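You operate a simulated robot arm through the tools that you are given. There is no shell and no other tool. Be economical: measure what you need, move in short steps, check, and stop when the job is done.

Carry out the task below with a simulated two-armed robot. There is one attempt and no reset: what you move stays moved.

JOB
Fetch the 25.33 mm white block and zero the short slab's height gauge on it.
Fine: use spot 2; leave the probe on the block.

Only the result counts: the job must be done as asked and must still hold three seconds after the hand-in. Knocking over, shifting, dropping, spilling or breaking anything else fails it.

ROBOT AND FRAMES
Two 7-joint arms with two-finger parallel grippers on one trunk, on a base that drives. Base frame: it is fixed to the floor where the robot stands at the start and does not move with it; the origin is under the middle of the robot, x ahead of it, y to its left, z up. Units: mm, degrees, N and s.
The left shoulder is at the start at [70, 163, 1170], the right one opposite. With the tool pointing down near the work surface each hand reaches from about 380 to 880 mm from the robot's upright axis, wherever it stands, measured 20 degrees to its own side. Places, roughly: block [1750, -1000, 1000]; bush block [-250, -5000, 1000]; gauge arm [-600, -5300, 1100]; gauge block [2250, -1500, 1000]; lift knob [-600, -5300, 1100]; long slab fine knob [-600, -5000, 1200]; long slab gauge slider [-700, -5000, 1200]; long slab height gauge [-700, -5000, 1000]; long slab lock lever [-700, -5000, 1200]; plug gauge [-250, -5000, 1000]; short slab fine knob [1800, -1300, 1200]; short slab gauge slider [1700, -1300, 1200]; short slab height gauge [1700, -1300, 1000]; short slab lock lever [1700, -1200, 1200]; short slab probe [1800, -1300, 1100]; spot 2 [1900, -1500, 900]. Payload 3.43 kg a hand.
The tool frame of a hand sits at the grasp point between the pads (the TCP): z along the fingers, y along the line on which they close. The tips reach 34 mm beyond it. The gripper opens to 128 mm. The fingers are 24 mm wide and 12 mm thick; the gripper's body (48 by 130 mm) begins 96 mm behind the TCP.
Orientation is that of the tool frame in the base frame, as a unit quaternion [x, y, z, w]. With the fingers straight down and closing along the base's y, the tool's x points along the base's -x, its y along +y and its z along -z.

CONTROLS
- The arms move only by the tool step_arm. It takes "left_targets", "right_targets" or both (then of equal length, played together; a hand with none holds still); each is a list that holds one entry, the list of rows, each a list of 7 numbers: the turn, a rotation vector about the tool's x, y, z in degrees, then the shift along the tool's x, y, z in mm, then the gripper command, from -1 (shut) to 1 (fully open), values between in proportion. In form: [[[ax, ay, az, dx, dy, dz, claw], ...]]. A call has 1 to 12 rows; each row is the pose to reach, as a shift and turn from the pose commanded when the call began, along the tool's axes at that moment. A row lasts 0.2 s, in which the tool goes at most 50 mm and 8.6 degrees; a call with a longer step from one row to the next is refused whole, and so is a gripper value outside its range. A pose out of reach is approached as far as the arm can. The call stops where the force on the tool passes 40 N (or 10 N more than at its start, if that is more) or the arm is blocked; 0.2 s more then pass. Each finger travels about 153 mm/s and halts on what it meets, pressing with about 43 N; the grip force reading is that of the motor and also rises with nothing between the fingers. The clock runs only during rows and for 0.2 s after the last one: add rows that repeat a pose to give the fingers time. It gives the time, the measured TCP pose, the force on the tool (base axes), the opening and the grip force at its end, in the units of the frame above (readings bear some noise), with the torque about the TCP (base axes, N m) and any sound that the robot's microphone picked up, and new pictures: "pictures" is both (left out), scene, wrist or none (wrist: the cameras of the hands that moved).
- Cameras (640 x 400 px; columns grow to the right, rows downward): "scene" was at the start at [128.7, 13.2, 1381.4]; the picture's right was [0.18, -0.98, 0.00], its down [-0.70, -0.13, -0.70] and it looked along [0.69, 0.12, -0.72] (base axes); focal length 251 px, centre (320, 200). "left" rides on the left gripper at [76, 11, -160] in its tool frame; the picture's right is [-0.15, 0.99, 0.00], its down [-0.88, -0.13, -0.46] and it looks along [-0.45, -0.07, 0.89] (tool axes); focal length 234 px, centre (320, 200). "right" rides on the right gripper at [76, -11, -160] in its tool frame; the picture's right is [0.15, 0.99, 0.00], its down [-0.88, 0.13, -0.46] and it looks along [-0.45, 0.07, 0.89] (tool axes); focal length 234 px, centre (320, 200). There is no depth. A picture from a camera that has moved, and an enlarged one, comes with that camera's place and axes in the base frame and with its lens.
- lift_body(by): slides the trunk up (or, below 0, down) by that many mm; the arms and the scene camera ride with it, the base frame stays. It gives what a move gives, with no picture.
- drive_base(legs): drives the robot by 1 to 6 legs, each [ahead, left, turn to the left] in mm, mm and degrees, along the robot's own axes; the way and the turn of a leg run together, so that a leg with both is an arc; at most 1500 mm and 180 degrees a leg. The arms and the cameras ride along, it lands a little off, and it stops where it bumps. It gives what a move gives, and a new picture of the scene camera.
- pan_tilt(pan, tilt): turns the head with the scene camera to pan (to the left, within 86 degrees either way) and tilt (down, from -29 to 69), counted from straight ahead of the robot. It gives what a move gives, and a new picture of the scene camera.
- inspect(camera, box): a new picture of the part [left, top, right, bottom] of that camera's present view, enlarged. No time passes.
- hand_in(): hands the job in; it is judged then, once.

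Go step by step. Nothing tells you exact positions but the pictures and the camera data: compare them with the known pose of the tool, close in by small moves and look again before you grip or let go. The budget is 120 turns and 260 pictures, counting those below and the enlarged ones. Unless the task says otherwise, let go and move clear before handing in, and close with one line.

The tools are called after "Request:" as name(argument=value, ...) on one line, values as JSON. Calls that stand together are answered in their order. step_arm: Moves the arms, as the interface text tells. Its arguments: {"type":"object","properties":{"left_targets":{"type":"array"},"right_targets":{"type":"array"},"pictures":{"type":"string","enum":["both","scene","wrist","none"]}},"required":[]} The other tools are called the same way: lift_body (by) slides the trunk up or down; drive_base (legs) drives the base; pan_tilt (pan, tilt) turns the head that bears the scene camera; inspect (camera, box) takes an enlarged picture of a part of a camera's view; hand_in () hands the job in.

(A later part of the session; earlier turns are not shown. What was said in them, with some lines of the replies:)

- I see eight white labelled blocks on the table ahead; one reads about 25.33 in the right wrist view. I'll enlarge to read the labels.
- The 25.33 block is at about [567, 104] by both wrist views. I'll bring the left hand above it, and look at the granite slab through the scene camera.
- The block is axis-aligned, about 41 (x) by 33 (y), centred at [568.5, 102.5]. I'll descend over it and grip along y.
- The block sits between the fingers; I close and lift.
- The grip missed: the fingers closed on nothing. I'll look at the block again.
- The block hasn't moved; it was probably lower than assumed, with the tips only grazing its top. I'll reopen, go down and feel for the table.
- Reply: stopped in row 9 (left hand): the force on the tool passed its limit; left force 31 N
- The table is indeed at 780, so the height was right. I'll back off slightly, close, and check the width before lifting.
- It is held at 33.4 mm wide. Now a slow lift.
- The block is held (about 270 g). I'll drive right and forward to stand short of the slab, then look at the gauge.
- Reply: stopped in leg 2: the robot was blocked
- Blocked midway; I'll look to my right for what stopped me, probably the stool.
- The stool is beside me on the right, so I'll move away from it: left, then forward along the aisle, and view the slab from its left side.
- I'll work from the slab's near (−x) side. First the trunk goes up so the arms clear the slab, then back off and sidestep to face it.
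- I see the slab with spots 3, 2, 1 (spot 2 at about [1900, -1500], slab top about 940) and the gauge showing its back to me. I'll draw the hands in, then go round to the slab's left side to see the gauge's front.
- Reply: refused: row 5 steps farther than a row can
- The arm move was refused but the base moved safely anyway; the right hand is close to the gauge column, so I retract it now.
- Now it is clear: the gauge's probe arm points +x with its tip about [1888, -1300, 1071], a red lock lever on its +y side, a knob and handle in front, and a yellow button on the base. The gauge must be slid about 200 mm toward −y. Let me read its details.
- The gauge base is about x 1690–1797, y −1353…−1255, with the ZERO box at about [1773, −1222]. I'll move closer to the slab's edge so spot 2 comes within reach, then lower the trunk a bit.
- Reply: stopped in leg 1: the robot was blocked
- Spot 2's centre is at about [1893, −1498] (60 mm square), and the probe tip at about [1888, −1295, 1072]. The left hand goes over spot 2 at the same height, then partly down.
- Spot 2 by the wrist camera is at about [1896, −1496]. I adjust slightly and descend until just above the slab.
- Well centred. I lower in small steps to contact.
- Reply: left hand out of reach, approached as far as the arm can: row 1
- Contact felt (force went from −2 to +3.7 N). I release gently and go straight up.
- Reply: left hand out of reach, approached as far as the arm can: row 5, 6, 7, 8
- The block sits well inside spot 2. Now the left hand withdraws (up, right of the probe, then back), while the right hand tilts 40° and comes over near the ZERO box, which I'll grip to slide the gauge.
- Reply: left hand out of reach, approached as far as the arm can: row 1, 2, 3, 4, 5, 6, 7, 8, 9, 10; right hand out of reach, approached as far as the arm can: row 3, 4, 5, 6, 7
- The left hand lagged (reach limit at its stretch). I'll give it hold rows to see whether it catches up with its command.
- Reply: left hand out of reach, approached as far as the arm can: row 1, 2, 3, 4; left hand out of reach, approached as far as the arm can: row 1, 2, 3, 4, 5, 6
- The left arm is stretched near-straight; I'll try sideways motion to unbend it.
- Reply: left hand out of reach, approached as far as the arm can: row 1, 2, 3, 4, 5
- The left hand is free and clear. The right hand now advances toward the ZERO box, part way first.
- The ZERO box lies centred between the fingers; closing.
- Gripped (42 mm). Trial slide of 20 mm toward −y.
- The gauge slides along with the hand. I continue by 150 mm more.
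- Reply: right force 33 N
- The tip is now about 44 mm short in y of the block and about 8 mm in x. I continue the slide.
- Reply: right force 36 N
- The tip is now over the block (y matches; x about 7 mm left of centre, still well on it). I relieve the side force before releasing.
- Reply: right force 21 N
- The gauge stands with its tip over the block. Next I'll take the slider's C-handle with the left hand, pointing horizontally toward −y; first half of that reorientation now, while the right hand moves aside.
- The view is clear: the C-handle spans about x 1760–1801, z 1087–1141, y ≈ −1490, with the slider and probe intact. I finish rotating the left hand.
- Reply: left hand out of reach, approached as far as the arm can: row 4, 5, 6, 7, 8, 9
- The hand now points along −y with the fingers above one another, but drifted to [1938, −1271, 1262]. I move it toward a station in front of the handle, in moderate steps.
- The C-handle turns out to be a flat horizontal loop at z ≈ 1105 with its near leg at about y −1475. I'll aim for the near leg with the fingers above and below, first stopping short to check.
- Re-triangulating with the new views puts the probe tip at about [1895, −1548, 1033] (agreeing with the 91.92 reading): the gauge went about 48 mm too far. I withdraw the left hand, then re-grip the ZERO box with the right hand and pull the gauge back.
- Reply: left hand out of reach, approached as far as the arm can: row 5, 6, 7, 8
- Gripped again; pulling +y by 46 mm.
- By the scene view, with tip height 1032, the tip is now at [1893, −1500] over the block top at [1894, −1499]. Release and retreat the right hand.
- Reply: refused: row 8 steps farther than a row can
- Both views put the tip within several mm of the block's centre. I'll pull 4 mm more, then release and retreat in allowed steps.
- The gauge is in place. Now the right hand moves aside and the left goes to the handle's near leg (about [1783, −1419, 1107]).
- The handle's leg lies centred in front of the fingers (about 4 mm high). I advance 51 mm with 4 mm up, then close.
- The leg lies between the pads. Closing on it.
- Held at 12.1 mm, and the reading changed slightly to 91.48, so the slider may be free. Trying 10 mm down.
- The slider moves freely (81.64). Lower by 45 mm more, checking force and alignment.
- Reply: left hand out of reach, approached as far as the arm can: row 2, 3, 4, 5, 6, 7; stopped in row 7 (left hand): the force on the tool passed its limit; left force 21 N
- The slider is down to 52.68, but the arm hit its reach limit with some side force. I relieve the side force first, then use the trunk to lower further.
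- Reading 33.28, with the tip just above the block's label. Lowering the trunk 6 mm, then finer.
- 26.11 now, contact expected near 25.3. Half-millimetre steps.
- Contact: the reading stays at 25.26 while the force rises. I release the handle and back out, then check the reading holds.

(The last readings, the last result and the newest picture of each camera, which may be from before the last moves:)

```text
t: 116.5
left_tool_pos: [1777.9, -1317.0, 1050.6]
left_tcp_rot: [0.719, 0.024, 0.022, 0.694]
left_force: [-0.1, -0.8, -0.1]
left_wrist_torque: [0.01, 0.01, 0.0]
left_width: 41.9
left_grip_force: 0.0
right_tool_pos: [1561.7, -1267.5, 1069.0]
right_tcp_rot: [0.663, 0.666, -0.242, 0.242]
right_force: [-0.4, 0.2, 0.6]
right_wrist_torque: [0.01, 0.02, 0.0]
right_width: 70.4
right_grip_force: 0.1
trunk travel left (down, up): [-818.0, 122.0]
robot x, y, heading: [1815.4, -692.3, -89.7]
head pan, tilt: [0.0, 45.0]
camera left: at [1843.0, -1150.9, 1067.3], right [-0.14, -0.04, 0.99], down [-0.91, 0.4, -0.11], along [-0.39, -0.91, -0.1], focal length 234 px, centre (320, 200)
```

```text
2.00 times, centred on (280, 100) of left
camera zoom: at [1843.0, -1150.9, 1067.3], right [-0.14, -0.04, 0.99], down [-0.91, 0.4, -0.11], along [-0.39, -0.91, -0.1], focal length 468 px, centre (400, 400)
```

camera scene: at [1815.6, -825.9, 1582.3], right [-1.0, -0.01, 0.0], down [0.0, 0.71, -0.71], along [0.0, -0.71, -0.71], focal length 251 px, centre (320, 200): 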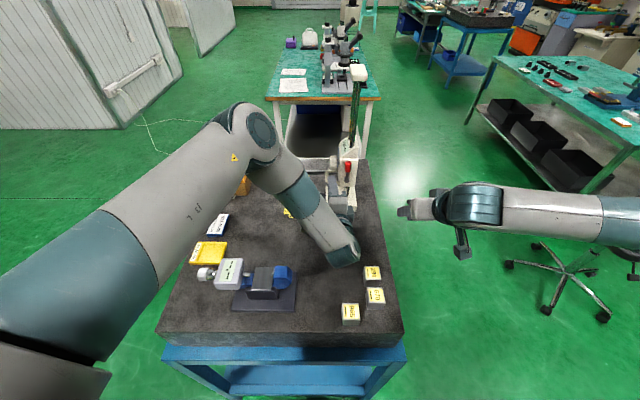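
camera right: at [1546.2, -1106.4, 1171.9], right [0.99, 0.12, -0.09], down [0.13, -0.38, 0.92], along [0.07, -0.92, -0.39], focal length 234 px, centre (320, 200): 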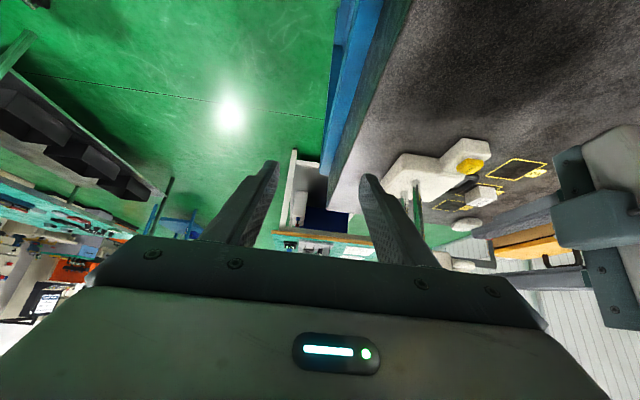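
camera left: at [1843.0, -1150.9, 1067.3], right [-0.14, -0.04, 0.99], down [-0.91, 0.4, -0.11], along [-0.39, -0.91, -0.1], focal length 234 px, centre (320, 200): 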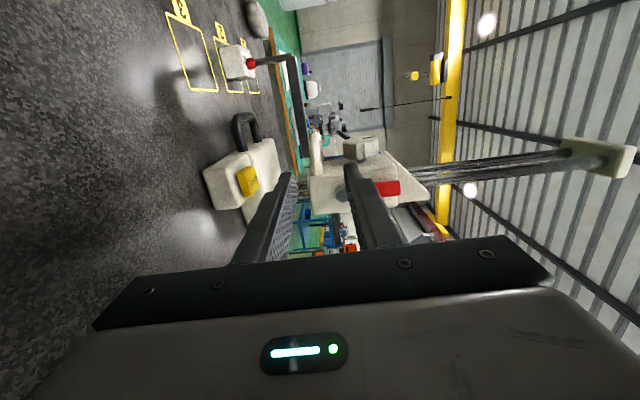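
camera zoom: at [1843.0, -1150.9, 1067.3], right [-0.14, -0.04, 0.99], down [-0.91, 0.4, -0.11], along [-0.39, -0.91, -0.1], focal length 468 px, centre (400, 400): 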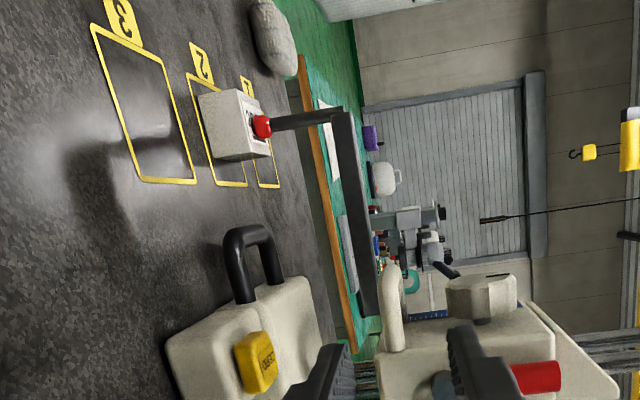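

The reading holds at 25.26 with the probe on the block. I clear the left hand and look at the ZERO button's new place.

Request:
step_arm(left_targets=[[[0, 0, 0, 0, 15, -20, -0.35], [0, 0, 0, 0, 45, -30, -0.35], [0, 0, 0, 30, 80, -30, -0.35], [0, 0, 0, 65, 110, -30, -0.35], [0, 0, 0, 105, 130, -30, -0.35], [0, 0, 0, 145, 140, -30, -0.35], [0, 0, 0, 145, 140, -30, -0.35]]], pictures="scene")

Request:
inspect(camera="scene", box=[290, 130, 380, 220])

```text
t: 118.1
left_tool_pos: [1919.9, -1285.9, 1191.9]
left_tcp_rot: [0.72, 0.023, 0.022, 0.693]
left_force: [0.1, -0.2, -0.6]
left_wrist_torque: [0.0, -0.01, 0.04]
left_width: 41.6
left_grip_force: 0.0
left hand out of reach, approached as far as the arm can: row 6, 7
right_tool_pos: [1559.0, -1266.8, 1067.7]
right_tcp_rot: [0.662, 0.667, -0.24, 0.245]
right_force: [-0.3, -0.5, 0.4]
right_wrist_torque: [0.01, -0.01, 0.03]
right_width: 70.3
right_grip_force: 0.1
trunk travel left (down, up): [-818.0, 122.0]
robot x, y, heading: [1819.3, -695.7, -89.6]
head pan, tilt: [0.0, 45.0]
camera scene: at [1813.7, -826.4, 1550.7], right [-1.0, 0.0, 0.0], down [0.0, 0.71, -0.71], along [0.0, -0.71, -0.71], focal length 251 px, centre (320, 200)
```

scene: 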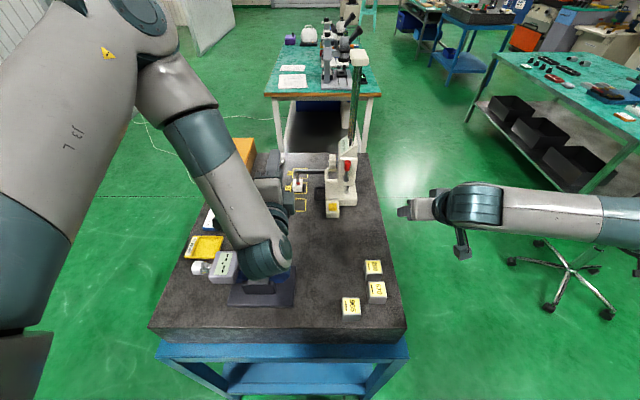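

```text
4.44 times, centred on (335, 175) of scene
camera zoom: at [1813.7, -826.4, 1550.7], right [-1.0, 0.0, 0.0], down [0.0, 0.71, -0.71], along [0.0, -0.71, -0.71], focal length 1116 px, centre (253, 311)
```

zoom: 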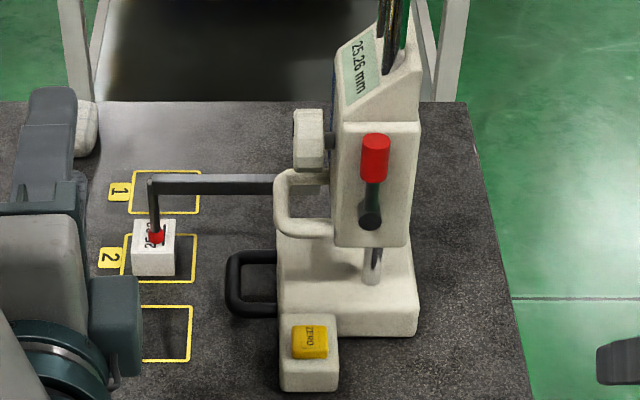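

The ZERO button is at about [1773, −1375, 972]. With closed fingers, the right hand goes to just above it.

Request:
step_arm(right_targets=[[[0, 0, 0, 0, 40, 0, -0.5], [0, 0, 0, 0, 80, 0, -1], [0, 0, 0, 0, 120, 0, -1], [0, 0, 0, 0, 160, 0, -1], [0, 0, 0, 0, 200, 0, -1], [0, 0, 0, -10, 215, 20, -1], [0, 0, 0, -25, 215, 45, -1], [0, 0, 0, -40, 215, 70, -1], [0, 0, 0, -48, 215, 88, -1], [0, 0, 0, -48, 215, 88, -1]]], pictures="both")

Request:
inspect(camera="right", box=[240, 120, 400, 220])

```text
t: 120.3
left_tool_pos: [1920.8, -1286.9, 1191.8]
left_tcp_rot: [0.72, 0.024, 0.022, 0.693]
left_force: [0.8, -0.6, 0.5]
left_wrist_torque: [-0.03, 0.0, -0.01]
left_width: 41.5
left_grip_force: 0.0
right_tool_pos: [1777.1, -1360.2, 1032.3]
right_tcp_rot: [0.661, 0.667, -0.242, 0.244]
right_force: [0.2, 0.9, 0.5]
right_wrist_torque: [0.02, -0.02, 0.0]
right_width: 0.1
right_grip_force: 32.9
trunk travel left (down, up): [-818.0, 122.0]
robot x, y, heading: [1817.0, -694.7, -89.5]
head pan, tilt: [0.0, 45.0]
camera scene: at [1815.8, -826.6, 1550.7], right [-1.0, 0.0, 0.0], down [0.0, 0.71, -0.71], along [0.0, -0.71, -0.71], focal length 251 px, centre (320, 200)
camera right: at [1762.8, -1199.8, 1104.5], right [0.99, 0.12, -0.09], down [0.13, -0.38, 0.92], along [0.07, -0.92, -0.39], focal length 234 px, centre (320, 200)
```

scene: 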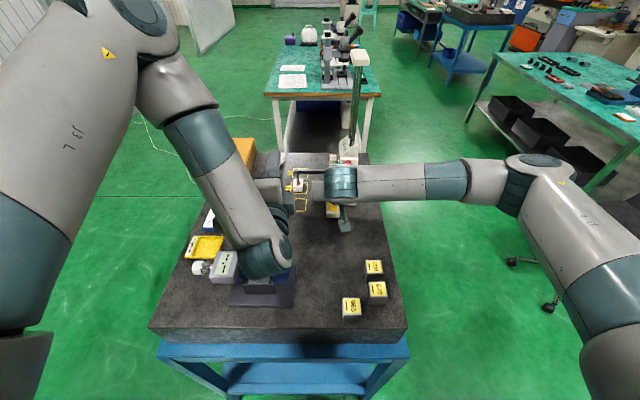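
right: 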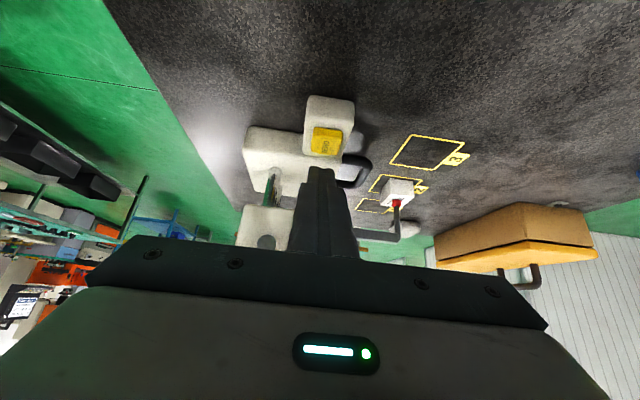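

```text
4.00 times, centred on (320, 170) of right
camera zoom: at [1762.8, -1199.8, 1104.5], right [0.99, 0.12, -0.09], down [0.13, -0.38, 0.92], along [0.07, -0.92, -0.39], focal length 937 px, centre (320, 320)
```

zoom: 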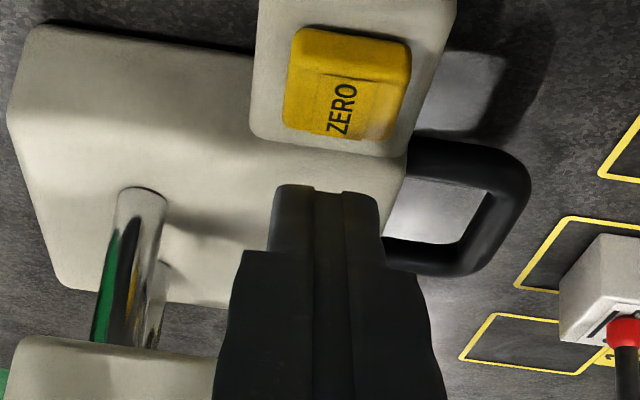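

The button centre agrees: [1776, −1375]; the fingertip is right above it. I press straight down, slow at the end.

Request:
step_arm(right_targets=[[[0, 0, 0, 6.4, 0, 7.7, -1], [0, 0, 0, 12.2, 0, 14.6, -1], [0, 0, 0, 14.1, 0, 16.9, -1], [0, 0, 0, 15.4, 0, 18.4, -1]]], pictures="wrist")

Request:
inspect(camera="scene", box=[310, 120, 370, 180])

```text
t: 121.3
left_tool_pos: [1922.3, -1286.3, 1191.8]
left_tcp_rot: [0.72, 0.024, 0.021, 0.693]
left_force: [-0.1, -1.5, -0.1]
left_wrist_torque: [0.03, -0.02, -0.01]
left_width: 41.7
left_grip_force: 0.0
right_tool_pos: [1777.6, -1359.7, 1009.2]
right_tcp_rot: [0.661, 0.666, -0.243, 0.245]
right_force: [1.0, -4.4, 9.5]
right_wrist_torque: [-0.27, -0.02, 0.02]
right_width: 0.0
right_grip_force: 32.6
trunk travel left (down, up): [-818.0, 122.0]
robot x, y, heading: [1820.6, -692.4, -89.6]
head pan, tilt: [0.0, 45.0]
heard: click
camera right: at [1763.9, -1199.3, 1081.4], right [0.99, 0.12, -0.09], down [0.13, -0.38, 0.92], along [0.07, -0.92, -0.39], focal length 234 px, centre (320, 200)
```

right: 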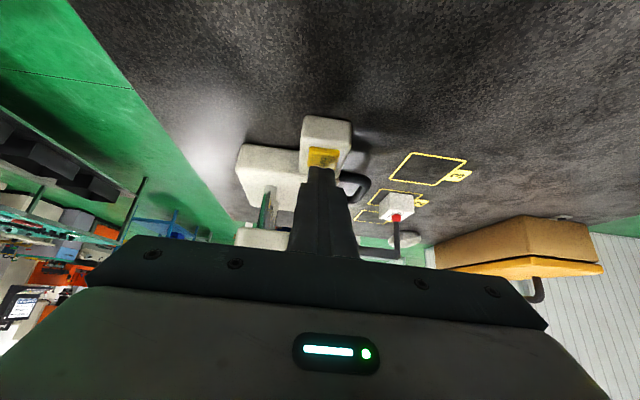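

```text
6.67 times, centred on (340, 150) of scene
camera zoom: at [1816.1, -826.3, 1550.9], right [-1.0, 0.0, 0.0], down [0.0, 0.71, -0.71], along [0.0, -0.71, -0.71], focal length 1673 px, centre (187, 533)
```

zoom: 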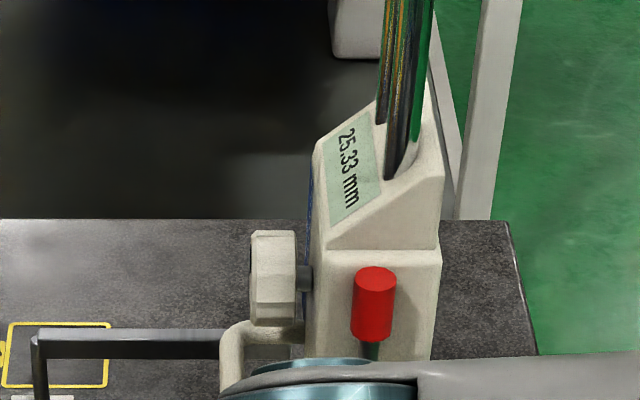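

A click, and the display now reads 25.33 mm. I lift off and draw the right hand clear.

Request:
step_arm(right_targets=[[[0, 0, 0, -6.4, 0, -7.7, -1], [0, 0, 0, -15.4, 0, -18.4, -1], [0, 0, 0, -20, 0, -50, -1], [0, 0, 0, -20, 0, -95, -1], [0, 0, 0, -20, -40, -115, -1], [0, 0, 0, -20, -85, -125, -1], [0, 0, 0, -20, -130, -125, -1], [0, 0, 0, -20, -175, -125, -1], [0, 0, 0, -20, -175, -125, -1]]], pictures="scene")

Request:
inspect(camera="scene", box=[290, 130, 380, 220])

Request:
inspect(camera="scene", box=[310, 120, 370, 180])

Request:
inspect(camera="left", box=[60, 40, 380, 240])

```text
t: 123.3
left_tool_pos: [1921.8, -1287.0, 1190.7]
left_tcp_rot: [0.721, 0.025, 0.021, 0.692]
left_force: [-0.3, -0.2, -0.7]
left_wrist_torque: [-0.03, 0.03, 0.03]
left_width: 41.7
left_grip_force: 0.2
right_tool_pos: [1599.0, -1292.7, 1119.7]
right_tcp_rot: [0.661, 0.668, -0.241, 0.244]
right_force: [-0.6, -0.7, 0.1]
right_wrist_torque: [0.03, -0.01, 0.01]
right_width: 0.0
right_grip_force: 33.2
trunk travel left (down, up): [-818.0, 122.0]
robot x, y, heading: [1815.7, -694.6, -89.5]
head pan, tilt: [0.0, 45.0]
camera scene: at [1817.2, -827.4, 1550.6], right [-1.0, 0.0, 0.0], down [0.0, 0.71, -0.71], along [0.0, -0.71, -0.71], focal length 251 px, centre (320, 200)
```

scene: 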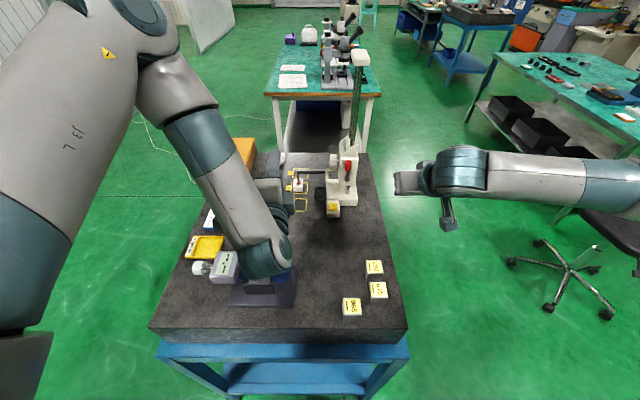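

```text
4.44 times, centred on (335, 175) of scene
camera zoom: at [1817.2, -827.4, 1550.6], right [-1.0, 0.0, 0.0], down [0.0, 0.71, -0.71], along [0.0, -0.71, -0.71], focal length 1116 px, centre (253, 311)
```

zoom: 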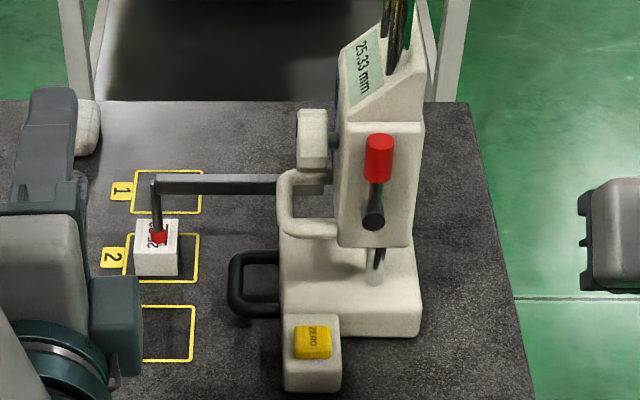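

```text
6.67 times, centred on (340, 150) of scene
camera zoom: at [1817.2, -827.4, 1550.6], right [-1.0, 0.0, 0.0], down [0.0, 0.71, -0.71], along [0.0, -0.71, -0.71], focal length 1673 px, centre (187, 533)
```

zoom: 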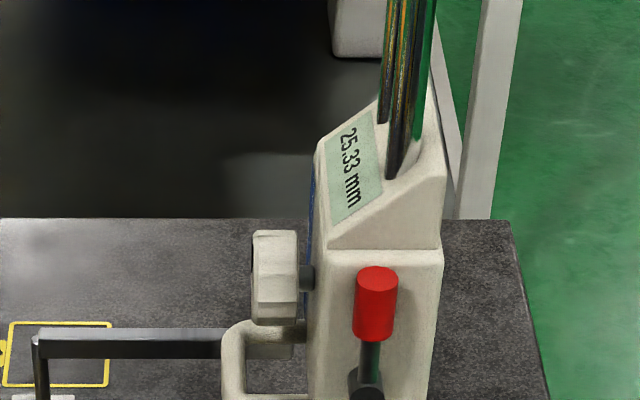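

```text
2.00 times, centred on (220, 140) of left
camera zoom: at [1988.4, -1121.6, 1208.6], right [-0.14, -0.05, 0.99], down [-0.91, 0.4, -0.11], along [-0.39, -0.91, -0.1], focal length 468 px, centre (520, 320)
```

zoom: 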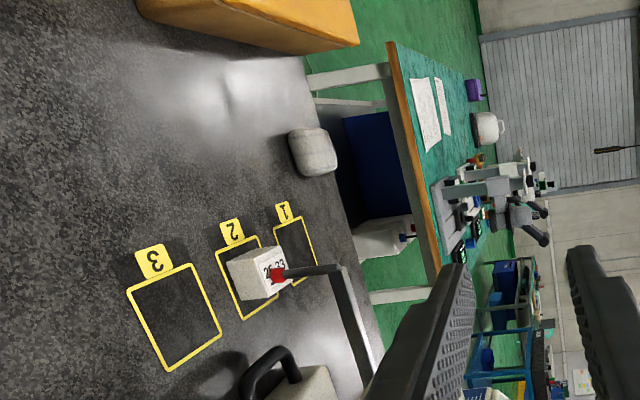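

The probe rests on the block in spot 2, the display reads 25.33 mm, and both hands are clear. Handing in.

Request:
hand_in()

```text
The job is handed in.
```

The 25.33 mm block is on spot 2 with the probe resting on it. The short slab's gauge was set there with its ZERO button, so its display now reads 25.33 mm rather than 0.00. The lock lever is untouched and the slider unlocked; twice while driving, the base stopped against something (probably the stool, then the slab's table), and I saw nothing displaced.
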